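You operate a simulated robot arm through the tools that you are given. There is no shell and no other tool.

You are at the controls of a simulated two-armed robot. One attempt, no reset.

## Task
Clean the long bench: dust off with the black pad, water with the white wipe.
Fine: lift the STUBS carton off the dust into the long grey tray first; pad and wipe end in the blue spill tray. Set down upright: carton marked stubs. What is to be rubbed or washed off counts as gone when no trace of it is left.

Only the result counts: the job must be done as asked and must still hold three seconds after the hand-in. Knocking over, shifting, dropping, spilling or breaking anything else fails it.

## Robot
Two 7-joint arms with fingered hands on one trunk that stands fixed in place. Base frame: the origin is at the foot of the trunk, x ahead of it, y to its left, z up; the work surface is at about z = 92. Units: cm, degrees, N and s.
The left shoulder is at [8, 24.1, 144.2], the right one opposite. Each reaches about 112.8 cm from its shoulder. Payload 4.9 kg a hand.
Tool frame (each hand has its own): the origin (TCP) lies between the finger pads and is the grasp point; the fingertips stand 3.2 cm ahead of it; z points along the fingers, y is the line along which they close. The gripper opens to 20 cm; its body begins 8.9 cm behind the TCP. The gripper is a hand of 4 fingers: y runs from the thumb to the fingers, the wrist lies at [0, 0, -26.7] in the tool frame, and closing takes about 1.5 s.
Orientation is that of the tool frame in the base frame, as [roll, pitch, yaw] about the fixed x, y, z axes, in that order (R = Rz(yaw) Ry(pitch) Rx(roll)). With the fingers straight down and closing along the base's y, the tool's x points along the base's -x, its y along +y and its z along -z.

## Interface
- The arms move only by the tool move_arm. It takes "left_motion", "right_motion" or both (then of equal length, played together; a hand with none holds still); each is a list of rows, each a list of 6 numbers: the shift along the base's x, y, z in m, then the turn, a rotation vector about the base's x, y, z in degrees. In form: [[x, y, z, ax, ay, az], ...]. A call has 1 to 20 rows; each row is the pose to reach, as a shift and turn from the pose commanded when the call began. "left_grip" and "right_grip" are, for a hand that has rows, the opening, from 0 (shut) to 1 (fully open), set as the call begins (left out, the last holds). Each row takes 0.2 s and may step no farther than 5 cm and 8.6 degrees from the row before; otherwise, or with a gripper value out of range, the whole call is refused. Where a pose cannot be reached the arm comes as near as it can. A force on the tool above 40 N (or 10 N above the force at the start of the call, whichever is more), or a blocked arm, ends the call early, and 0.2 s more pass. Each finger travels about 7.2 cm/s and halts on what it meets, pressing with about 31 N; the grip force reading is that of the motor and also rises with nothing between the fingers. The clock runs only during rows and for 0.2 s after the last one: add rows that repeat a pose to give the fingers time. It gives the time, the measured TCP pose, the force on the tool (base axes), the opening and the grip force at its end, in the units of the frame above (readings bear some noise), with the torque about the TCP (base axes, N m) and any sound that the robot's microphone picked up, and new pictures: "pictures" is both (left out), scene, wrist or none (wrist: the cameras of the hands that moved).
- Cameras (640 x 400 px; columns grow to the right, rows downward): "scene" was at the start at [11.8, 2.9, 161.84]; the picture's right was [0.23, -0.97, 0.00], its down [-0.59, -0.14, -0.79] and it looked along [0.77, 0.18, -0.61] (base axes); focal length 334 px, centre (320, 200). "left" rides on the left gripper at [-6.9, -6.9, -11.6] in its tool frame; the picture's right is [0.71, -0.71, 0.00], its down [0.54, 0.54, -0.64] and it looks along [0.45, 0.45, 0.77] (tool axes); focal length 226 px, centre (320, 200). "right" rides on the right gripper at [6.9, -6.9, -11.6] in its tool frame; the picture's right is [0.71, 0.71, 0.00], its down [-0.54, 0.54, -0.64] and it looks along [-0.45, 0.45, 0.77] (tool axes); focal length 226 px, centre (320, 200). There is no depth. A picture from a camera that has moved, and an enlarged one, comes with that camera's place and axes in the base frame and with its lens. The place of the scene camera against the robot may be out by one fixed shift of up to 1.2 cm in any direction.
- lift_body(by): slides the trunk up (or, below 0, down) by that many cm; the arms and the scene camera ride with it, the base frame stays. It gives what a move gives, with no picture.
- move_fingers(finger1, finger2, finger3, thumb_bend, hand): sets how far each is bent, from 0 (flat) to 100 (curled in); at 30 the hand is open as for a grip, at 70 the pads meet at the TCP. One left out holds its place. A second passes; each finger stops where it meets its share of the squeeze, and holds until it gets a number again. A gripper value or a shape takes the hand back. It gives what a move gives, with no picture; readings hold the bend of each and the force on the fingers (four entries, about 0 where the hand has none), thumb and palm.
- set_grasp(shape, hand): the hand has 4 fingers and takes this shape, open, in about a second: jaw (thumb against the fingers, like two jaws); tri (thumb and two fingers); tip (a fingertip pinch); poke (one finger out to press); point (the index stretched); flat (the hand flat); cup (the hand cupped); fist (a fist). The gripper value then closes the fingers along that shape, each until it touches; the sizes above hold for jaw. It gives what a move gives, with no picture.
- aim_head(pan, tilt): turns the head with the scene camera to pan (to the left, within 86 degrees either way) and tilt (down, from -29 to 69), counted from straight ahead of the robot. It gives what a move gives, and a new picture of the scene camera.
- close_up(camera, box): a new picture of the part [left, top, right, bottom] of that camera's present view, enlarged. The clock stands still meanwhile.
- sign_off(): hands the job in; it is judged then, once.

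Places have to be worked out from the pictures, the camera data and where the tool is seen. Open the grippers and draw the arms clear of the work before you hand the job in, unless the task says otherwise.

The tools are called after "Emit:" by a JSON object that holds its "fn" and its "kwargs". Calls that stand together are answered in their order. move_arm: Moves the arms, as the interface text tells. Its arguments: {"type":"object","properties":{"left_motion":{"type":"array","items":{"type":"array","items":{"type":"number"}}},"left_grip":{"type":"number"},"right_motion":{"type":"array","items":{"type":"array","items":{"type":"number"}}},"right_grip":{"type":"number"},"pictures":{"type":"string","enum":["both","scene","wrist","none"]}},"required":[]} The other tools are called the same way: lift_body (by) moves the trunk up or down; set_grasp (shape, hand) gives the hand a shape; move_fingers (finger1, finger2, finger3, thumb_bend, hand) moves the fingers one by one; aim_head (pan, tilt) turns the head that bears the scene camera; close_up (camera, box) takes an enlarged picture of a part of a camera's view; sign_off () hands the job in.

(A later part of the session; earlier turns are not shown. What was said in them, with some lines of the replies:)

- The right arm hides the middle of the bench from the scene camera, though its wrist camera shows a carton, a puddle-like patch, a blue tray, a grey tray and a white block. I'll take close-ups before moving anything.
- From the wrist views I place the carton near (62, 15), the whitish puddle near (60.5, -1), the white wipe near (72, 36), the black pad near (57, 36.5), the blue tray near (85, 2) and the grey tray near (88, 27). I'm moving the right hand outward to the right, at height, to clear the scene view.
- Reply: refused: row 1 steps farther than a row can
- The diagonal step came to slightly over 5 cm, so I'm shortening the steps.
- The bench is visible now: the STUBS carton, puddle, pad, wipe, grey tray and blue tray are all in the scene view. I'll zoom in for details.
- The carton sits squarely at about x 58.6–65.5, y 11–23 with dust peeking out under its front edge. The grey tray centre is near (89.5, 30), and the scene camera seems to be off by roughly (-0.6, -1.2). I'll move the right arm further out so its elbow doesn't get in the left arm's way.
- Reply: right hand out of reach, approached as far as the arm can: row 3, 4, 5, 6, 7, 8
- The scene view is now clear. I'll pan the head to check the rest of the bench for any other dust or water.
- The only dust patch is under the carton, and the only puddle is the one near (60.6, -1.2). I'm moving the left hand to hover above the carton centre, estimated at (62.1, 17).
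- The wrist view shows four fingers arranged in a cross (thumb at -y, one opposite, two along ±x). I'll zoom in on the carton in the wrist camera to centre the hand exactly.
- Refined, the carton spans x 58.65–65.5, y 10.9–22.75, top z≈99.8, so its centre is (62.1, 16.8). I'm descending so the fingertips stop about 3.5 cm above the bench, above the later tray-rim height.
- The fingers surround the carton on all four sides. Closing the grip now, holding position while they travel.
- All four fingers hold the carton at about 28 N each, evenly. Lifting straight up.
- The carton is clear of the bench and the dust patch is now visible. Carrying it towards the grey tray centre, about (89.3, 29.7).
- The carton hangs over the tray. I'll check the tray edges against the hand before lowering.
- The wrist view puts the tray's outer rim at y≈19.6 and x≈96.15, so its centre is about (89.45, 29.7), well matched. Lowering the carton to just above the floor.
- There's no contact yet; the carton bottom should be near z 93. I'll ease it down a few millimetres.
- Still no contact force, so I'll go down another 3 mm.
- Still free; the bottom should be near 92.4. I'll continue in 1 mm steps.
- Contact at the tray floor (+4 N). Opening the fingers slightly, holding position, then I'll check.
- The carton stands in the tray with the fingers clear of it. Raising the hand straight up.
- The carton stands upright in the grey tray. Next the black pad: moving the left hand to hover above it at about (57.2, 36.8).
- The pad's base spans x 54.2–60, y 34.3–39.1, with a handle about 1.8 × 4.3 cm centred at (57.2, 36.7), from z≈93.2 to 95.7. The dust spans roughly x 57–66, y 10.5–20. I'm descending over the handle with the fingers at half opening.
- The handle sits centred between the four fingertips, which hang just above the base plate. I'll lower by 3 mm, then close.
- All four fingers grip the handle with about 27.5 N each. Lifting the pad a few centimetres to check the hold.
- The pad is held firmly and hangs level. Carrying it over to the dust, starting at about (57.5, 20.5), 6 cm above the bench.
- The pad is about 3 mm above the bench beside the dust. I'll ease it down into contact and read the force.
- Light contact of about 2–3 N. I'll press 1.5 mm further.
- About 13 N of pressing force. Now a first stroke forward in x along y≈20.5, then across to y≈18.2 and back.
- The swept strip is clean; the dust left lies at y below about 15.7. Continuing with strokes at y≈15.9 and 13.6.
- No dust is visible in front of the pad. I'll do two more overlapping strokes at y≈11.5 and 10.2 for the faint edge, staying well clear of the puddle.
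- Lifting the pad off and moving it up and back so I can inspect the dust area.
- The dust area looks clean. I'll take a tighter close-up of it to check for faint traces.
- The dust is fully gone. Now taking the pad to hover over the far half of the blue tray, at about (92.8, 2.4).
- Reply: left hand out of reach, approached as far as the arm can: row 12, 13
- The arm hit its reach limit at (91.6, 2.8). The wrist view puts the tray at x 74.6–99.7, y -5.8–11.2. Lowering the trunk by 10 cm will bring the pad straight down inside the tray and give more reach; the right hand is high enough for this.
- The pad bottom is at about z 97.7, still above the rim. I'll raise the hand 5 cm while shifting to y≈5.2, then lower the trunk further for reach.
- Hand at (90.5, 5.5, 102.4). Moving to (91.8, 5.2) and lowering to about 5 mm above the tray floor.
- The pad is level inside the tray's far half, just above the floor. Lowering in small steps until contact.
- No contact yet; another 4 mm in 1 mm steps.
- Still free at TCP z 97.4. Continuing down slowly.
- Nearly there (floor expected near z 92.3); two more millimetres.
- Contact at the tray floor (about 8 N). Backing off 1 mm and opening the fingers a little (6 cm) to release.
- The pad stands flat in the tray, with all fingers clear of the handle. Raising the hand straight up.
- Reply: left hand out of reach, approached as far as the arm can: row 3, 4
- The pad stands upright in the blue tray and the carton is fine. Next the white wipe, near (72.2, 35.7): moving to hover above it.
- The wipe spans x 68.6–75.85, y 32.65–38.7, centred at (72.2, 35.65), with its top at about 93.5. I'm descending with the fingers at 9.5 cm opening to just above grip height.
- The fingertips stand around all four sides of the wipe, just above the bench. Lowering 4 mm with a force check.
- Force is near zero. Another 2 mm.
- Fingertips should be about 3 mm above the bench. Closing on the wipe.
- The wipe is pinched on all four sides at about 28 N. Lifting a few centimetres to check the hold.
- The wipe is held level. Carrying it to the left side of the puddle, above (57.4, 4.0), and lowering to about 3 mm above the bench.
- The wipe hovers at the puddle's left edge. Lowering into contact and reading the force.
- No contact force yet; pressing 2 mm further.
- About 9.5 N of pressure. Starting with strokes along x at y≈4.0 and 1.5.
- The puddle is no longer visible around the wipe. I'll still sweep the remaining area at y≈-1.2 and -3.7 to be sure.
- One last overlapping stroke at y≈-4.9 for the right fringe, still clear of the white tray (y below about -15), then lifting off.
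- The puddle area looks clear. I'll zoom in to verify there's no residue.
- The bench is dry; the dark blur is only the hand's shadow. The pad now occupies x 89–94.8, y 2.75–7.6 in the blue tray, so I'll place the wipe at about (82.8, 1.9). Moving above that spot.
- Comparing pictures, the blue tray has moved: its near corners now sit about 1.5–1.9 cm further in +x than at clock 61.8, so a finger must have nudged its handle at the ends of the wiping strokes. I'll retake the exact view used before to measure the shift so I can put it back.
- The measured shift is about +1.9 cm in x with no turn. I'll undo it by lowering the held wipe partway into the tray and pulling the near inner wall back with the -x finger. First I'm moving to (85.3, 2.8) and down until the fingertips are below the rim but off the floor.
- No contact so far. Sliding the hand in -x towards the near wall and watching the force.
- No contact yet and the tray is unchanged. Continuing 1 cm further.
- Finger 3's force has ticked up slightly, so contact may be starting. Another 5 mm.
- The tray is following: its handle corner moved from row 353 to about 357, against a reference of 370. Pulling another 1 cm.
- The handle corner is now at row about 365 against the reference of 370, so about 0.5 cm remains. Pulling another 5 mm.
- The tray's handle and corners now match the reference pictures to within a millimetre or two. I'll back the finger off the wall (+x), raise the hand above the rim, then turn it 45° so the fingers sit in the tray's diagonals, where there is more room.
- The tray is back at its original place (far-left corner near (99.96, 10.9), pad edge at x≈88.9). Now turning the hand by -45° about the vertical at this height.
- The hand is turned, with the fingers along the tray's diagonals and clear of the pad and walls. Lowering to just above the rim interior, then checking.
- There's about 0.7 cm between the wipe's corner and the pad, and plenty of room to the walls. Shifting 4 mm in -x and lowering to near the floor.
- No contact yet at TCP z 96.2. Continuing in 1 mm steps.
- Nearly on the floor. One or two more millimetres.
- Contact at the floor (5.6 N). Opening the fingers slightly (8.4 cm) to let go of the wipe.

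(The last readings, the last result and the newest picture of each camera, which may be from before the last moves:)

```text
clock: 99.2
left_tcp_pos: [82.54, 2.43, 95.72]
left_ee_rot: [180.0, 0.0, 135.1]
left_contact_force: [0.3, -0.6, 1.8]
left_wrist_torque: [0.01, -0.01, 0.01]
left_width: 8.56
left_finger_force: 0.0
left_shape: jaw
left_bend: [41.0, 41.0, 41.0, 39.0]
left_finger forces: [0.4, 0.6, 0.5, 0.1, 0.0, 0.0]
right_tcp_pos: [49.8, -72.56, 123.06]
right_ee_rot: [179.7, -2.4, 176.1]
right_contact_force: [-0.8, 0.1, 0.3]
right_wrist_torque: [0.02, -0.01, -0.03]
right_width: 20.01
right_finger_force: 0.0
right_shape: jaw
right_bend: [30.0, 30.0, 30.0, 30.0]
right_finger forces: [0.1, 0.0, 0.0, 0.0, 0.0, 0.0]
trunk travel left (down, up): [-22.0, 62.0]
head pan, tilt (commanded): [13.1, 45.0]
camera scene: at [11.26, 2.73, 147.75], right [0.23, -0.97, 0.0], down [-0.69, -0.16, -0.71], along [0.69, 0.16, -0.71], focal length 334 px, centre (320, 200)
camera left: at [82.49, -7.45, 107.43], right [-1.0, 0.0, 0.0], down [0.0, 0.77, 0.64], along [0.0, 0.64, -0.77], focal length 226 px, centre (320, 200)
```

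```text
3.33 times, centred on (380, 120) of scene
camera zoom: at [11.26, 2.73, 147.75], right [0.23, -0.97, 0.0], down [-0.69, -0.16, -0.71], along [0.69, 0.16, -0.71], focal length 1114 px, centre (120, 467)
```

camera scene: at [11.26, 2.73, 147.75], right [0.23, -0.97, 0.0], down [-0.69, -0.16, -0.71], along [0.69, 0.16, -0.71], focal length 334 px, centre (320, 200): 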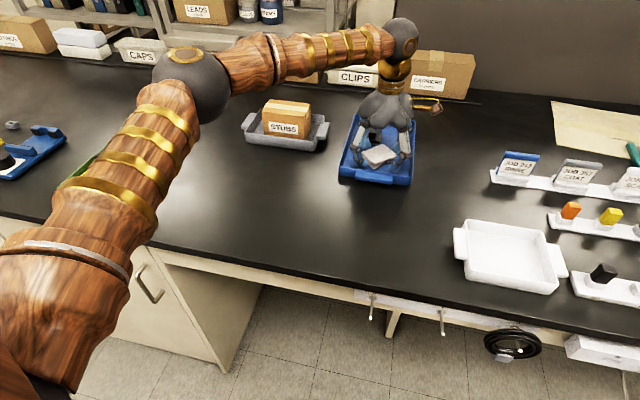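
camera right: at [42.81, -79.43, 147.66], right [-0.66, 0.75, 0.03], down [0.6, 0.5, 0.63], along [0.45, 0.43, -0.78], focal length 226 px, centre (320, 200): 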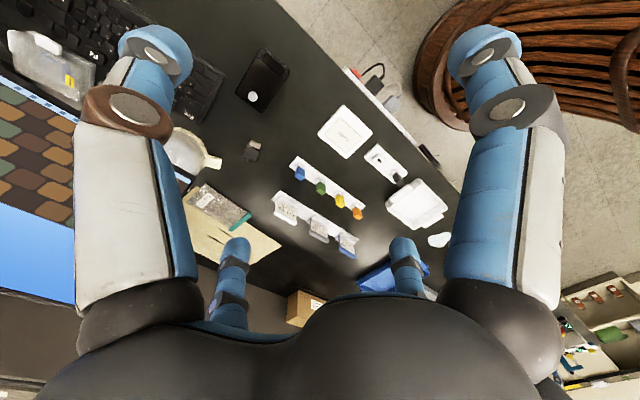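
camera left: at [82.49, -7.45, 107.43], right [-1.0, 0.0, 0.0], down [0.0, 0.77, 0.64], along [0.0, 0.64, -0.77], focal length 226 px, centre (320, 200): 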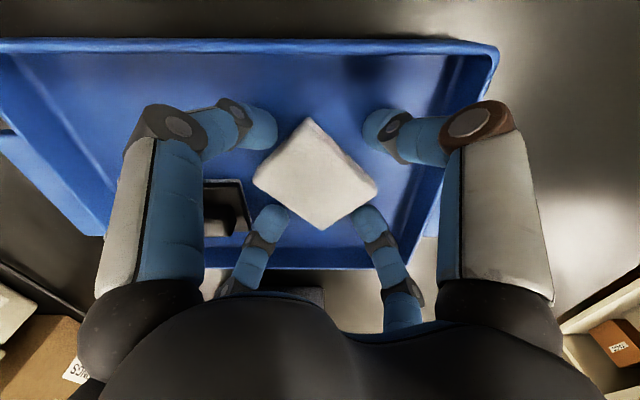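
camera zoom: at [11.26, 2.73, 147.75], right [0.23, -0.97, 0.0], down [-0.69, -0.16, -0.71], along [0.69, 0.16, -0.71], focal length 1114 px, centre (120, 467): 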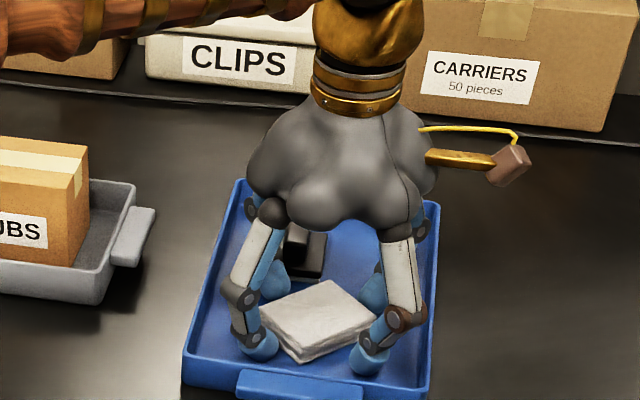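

The wipe lies flat in the tray and the fingers are clear of it. Raising the hand straight up.

Emit:
{"fn": "move_arm", "kwargs": {"left_motion": [[0, 0, 0.008, 0, 0, 0], [0, 0, 0.02, 0, 0, 0], [0, 0, 0.045, 0, 0, 0], [0, 0, 0.08, 0, 0, 0], [0, 0, 0.12, 0, 0, 0], [0, 0, 0.14, 0, 0, 0]], "pictures": "both"}}

Emit:
{"fn": "close_up", "kwargs": {"camera": "scene", "box": [300, 60, 460, 180]}}

Emit:
{"fn": "close_up", "kwargs": {"camera": "scene", "box": [300, 60, 460, 200]}}

```text
clock: 100.6
left_tcp_pos: [82.56, 2.37, 109.71]
left_ee_rot: [180.0, -0.1, 135.0]
left_contact_force: [0.2, -0.4, 0.1]
left_wrist_torque: [0.01, -0.01, -0.02]
left_width: 8.57
left_finger_force: 0.2
left_shape: jaw
left_bend: [41.0, 41.0, 41.0, 39.0]
left_finger forces: [0.0, 0.0, 0.0, 0.0, 0.1, 0.1]
right_tcp_pos: [49.76, -72.51, 123.07]
right_ee_rot: [179.8, -2.3, 176.1]
right_contact_force: [0.4, 0.2, 0.3]
right_wrist_torque: [-0.02, 0.01, -0.01]
right_width: 19.99
right_finger_force: 0.1
right_shape: jaw
right_bend: [30.0, 30.0, 30.0, 30.0]
right_finger forces: [0.1, 0.0, 0.1, 0.0, 0.0, 0.0]
trunk travel left (down, up): [-22.0, 62.0]
head pan, tilt (commanded): [13.1, 45.0]
camera scene: at [11.27, 2.72, 147.75], right [0.23, -0.97, 0.0], down [-0.69, -0.16, -0.71], along [0.69, 0.16, -0.71], focal length 334 px, centre (320, 200)
camera left: at [82.45, -7.5, 121.43], right [-1.0, 0.0, 0.0], down [0.0, 0.77, 0.64], along [0.0, 0.64, -0.77], focal length 226 px, centre (320, 200)
```

scene: 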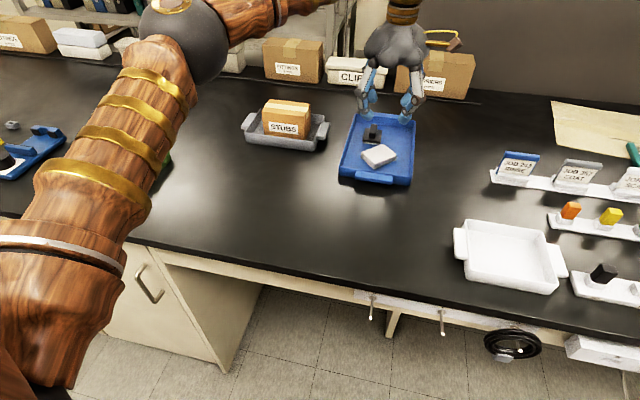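
left: 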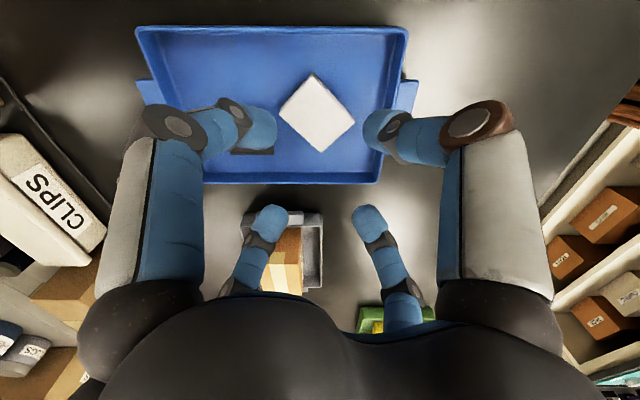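

```text
3.33 times, centred on (380, 120) of scene
camera zoom: at [11.27, 2.72, 147.75], right [0.23, -0.97, 0.0], down [-0.69, -0.16, -0.71], along [0.69, 0.16, -0.71], focal length 1114 px, centre (120, 467)
```

zoom: 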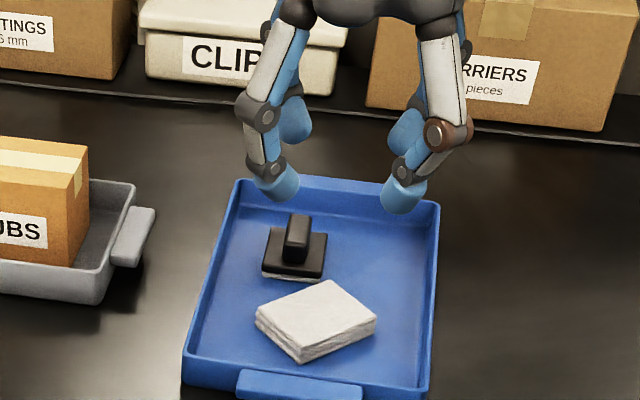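

```text
2.86 times, centred on (380, 130) of scene
camera zoom: at [11.27, 2.72, 147.75], right [0.23, -0.97, 0.0], down [-0.69, -0.16, -0.71], along [0.69, 0.16, -0.71], focal length 955 px, centre (149, 400)
```

zoom: 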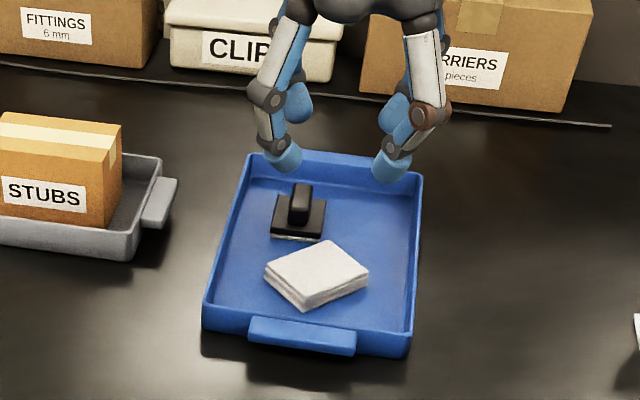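

Wipe and pad both lie in the blue tray, which matches its earlier place in the reference view. Drawing the left arm back to the left while turning the hand back.

Emit:
{"fn": "move_arm", "kwargs": {"left_motion": [[0, 0, 0.03, 0, 0, 0], [-0.01, 0.02, 0.05, 0, 0, 7.5], [-0.02, 0.055, 0.06, 0, 0, 15], [-0.03, 0.09, 0.06, 0, 0, 22.5], [-0.04, 0.125, 0.06, 0, 0, 30], [-0.05, 0.16, 0.06, 0, 0, 37.5], [-0.06, 0.195, 0.06, 0, 0, 45], [-0.07, 0.23, 0.06, 0, 0, 45], [-0.08, 0.265, 0.06, 0, 0, 45], [-0.09, 0.3, 0.06, 0, 0, 45], [-0.1, 0.335, 0.06, 0, 0, 45], [-0.11, 0.37, 0.06, 0, 0, 45], [-0.12, 0.405, 0.06, 0, 0, 45], [-0.12, 0.425, 0.06, 0, 0, 45]], "left_grip": 1.0, "pictures": "scene"}}

Emit:
{"fn": "lift_body", "kwargs": {"by": 13}}

Emit:
{"fn": "aim_head", "kwargs": {"pan": 13.1, "tilt": 45}}

```text
clock: 103.6
left_tcp_pos: [70.58, 45.03, 115.5]
left_ee_rot: [180.0, 0.0, 179.9]
left_contact_force: [0.9, 0.1, 0.1]
left_wrist_torque: [-0.01, 0.02, -0.02]
left_width: 20.0
left_finger_force: 0.0
left_shape: jaw
left_bend: [30.0, 30.0, 30.0, 30.0]
left_finger forces: [0.0, 0.0, 0.0, 0.0, 0.0, 0.0]
right_tcp_pos: [49.88, -72.48, 123.15]
right_ee_rot: [179.7, -2.3, 176.0]
right_contact_force: [-0.2, 0.1, 0.6]
right_wrist_torque: [-0.02, 0.01, 0.01]
right_width: 19.99
right_finger_force: 0.0
right_shape: jaw
right_bend: [30.0, 30.0, 30.0, 30.0]
right_finger forces: [0.0, 0.1, 0.0, 0.1, 0.1, 0.1]
trunk travel left (down, up): [-22.0, 62.0]
head pan, tilt (commanded): [13.1, 45.0]
camera scene: at [11.31, 2.78, 147.75], right [0.23, -0.97, 0.0], down [-0.69, -0.16, -0.71], along [0.69, 0.16, -0.71], focal length 334 px, centre (320, 200)
```

scene: 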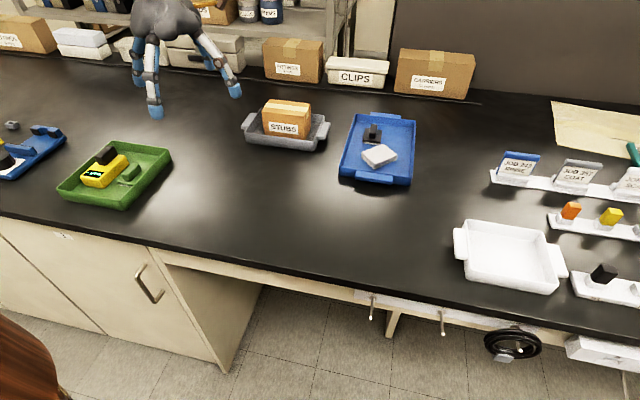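

```text
clock: 105.2
left_tcp_pos: [70.45, 45.04, 128.67]
left_ee_rot: [-179.9, 0.0, -180.0]
left_contact_force: [-1.1, -0.3, 0.4]
left_wrist_torque: [0.01, 0.0, 0.01]
left_width: 19.98
left_finger_force: 0.1
left_shape: jaw
left_bend: [30.0, 30.0, 30.0, 30.0]
left_finger forces: [0.0, 0.0, 0.0, 0.0, 0.0, 0.0]
right_tcp_pos: [49.9, -72.49, 136.03]
right_ee_rot: [179.6, -2.3, 176.1]
right_contact_force: [-0.3, 0.5, 0.1]
right_wrist_torque: [0.03, -0.01, -0.02]
right_width: 19.98
right_finger_force: 0.1
right_shape: jaw
right_bend: [30.0, 30.0, 30.0, 30.0]
right_finger forces: [0.0, 0.1, 0.0, 0.1, 0.0, 0.1]
trunk travel left (down, up): [-35.0, 49.0]
head pan, tilt (commanded): [13.1, 45.0]
```

```text
clock: 105.8
left_tcp_pos: [70.52, 45.07, 128.65]
left_ee_rot: [180.0, 0.1, -180.0]
left_contact_force: [-0.5, 0.6, 0.6]
left_wrist_torque: [-0.01, 0.0, -0.02]
left_width: 19.98
left_finger_force: 0.1
left_shape: jaw
left_bend: [30.0, 30.0, 30.0, 30.0]
left_finger forces: [0.1, 0.0, 0.0, 0.1, 0.0, 0.0]
right_tcp_pos: [49.79, -72.55, 135.98]
right_ee_rot: [179.8, -2.3, 176.1]
right_contact_force: [-0.3, -0.3, 0.0]
right_wrist_torque: [0.02, 0.0, -0.02]
right_width: 19.99
right_finger_force: 0.1
right_shape: jaw
right_bend: [30.0, 30.0, 30.0, 30.0]
right_finger forces: [0.0, 0.1, 0.0, 0.1, 0.0, 0.0]
trunk travel left (down, up): [-35.0, 49.0]
head pan, tilt (commanded): [13.1, 45.0]
camera scene: at [11.3, 2.76, 160.75], right [0.23, -0.97, 0.0], down [-0.69, -0.16, -0.71], along [0.69, 0.16, -0.71], focal length 334 px, centre (320, 200)
```

scene: 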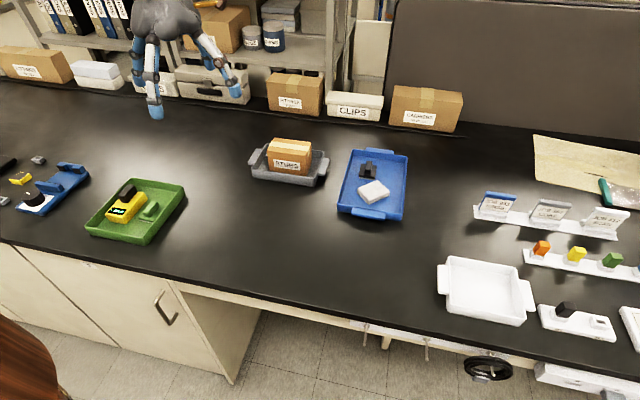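

Everything is clear. I'll retake the same close-up used at clock 45.9 (before the tray was nudged) to compare the blue tray's position, and re-inspect the bench surface.

Emit:
{"fn": "close_up", "kwargs": {"camera": "scene", "box": [260, 190, 420, 290]}}

Emit:
{"fn": "close_up", "kwargs": {"camera": "scene", "box": [220, 60, 420, 270]}}

```text
4.00 times, centred on (340, 240) of scene
camera zoom: at [11.3, 2.76, 160.75], right [0.23, -0.97, 0.0], down [-0.69, -0.16, -0.71], along [0.69, 0.16, -0.71], focal length 1336 px, centre (240, 40)
```

zoom: 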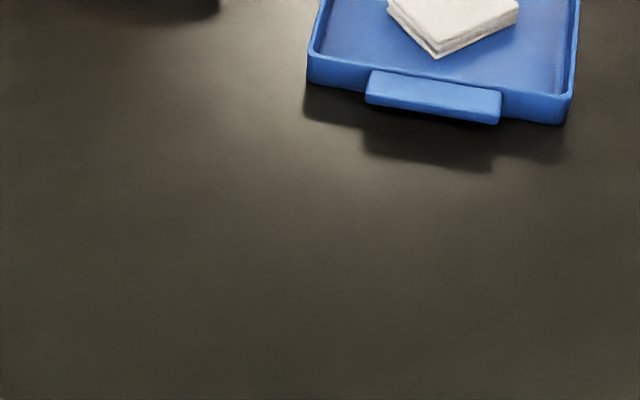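

```text
1.90 times, centred on (320, 165) of scene
camera zoom: at [11.3, 2.76, 160.75], right [0.23, -0.97, 0.0], down [-0.69, -0.16, -0.71], along [0.69, 0.16, -0.71], focal length 636 px, centre (320, 267)
```

zoom: 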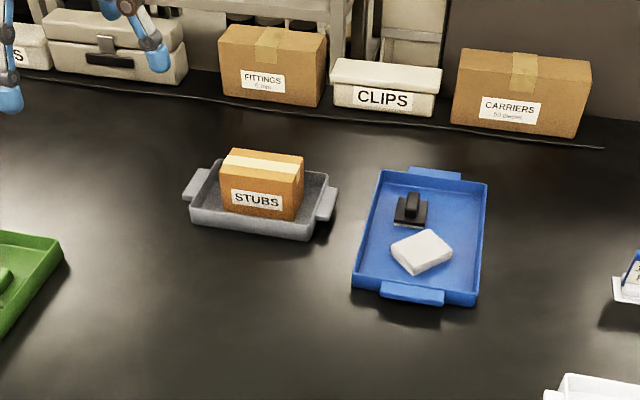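

The blue tray's handle and corners match the original picture to about a pixel. A last tight look at the former dust and puddle spots before signing off.

Emit:
{"fn": "close_up", "kwargs": {"camera": "scene", "box": [340, 225, 430, 285]}}

Emit:
{"fn": "close_up", "kwargs": {"camera": "scene", "box": [200, 190, 350, 290]}}

```text
6.67 times, centred on (385, 255) of scene
camera zoom: at [11.3, 2.76, 160.75], right [0.23, -0.97, 0.0], down [-0.69, -0.16, -0.71], along [0.69, 0.16, -0.71], focal length 2227 px, centre (-113, -167)
```

zoom: 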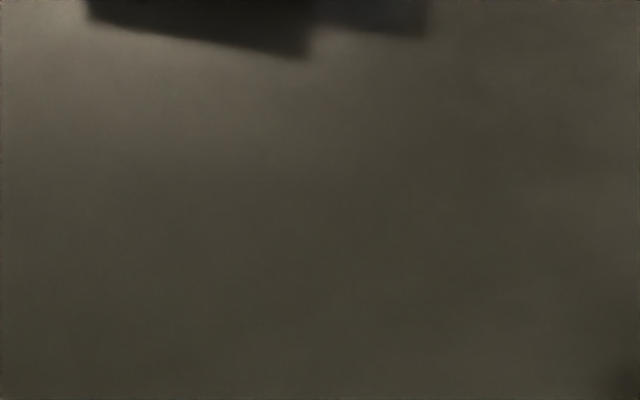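

```text
4.00 times, centred on (275, 240) of scene
camera zoom: at [11.3, 2.76, 160.75], right [0.23, -0.97, 0.0], down [-0.69, -0.16, -0.71], along [0.69, 0.16, -0.71], focal length 1336 px, centre (500, 40)
```

zoom: 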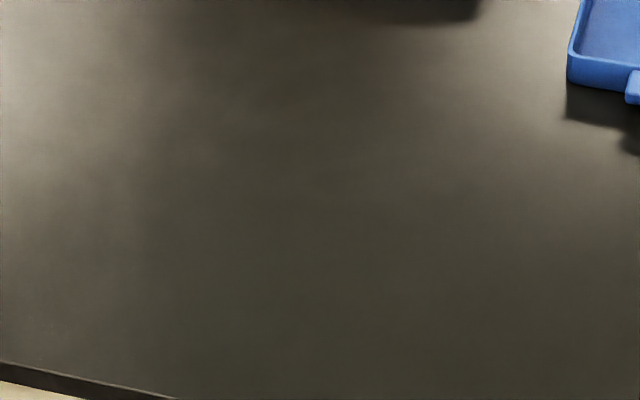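

The bench shows no trace of dust or water. The carton stands upright in the grey tray, pad and wipe lie in the blue tray, both grippers are open and the arms are clear. Handing in.

Emit:
{"fn": "sign_off", "kwargs": {}}

```text
The job is handed in.
```

The bench is clean, and I've handed the job in. Close-ups show no trace of dust or water.

- **Carton:** the STUBS carton stands upright in the long grey tray. I lifted it off the dust before wiping.
- **Pad and wipe:** the black pad and the white wipe both lie flat in the blue spill tray.
- **Blue tray:** while I was wiping up the water, a finger pushed this tray about 1.9 cm away from the robot. I pulled it back, and it now matches the earlier pictures to about a millimetre or two. The tray was moved during the job, even though it ended up where it started.

Nothing else appeared disturbed in the final pictures. Both grippers were open and the arms were clear of the work when I handed in.
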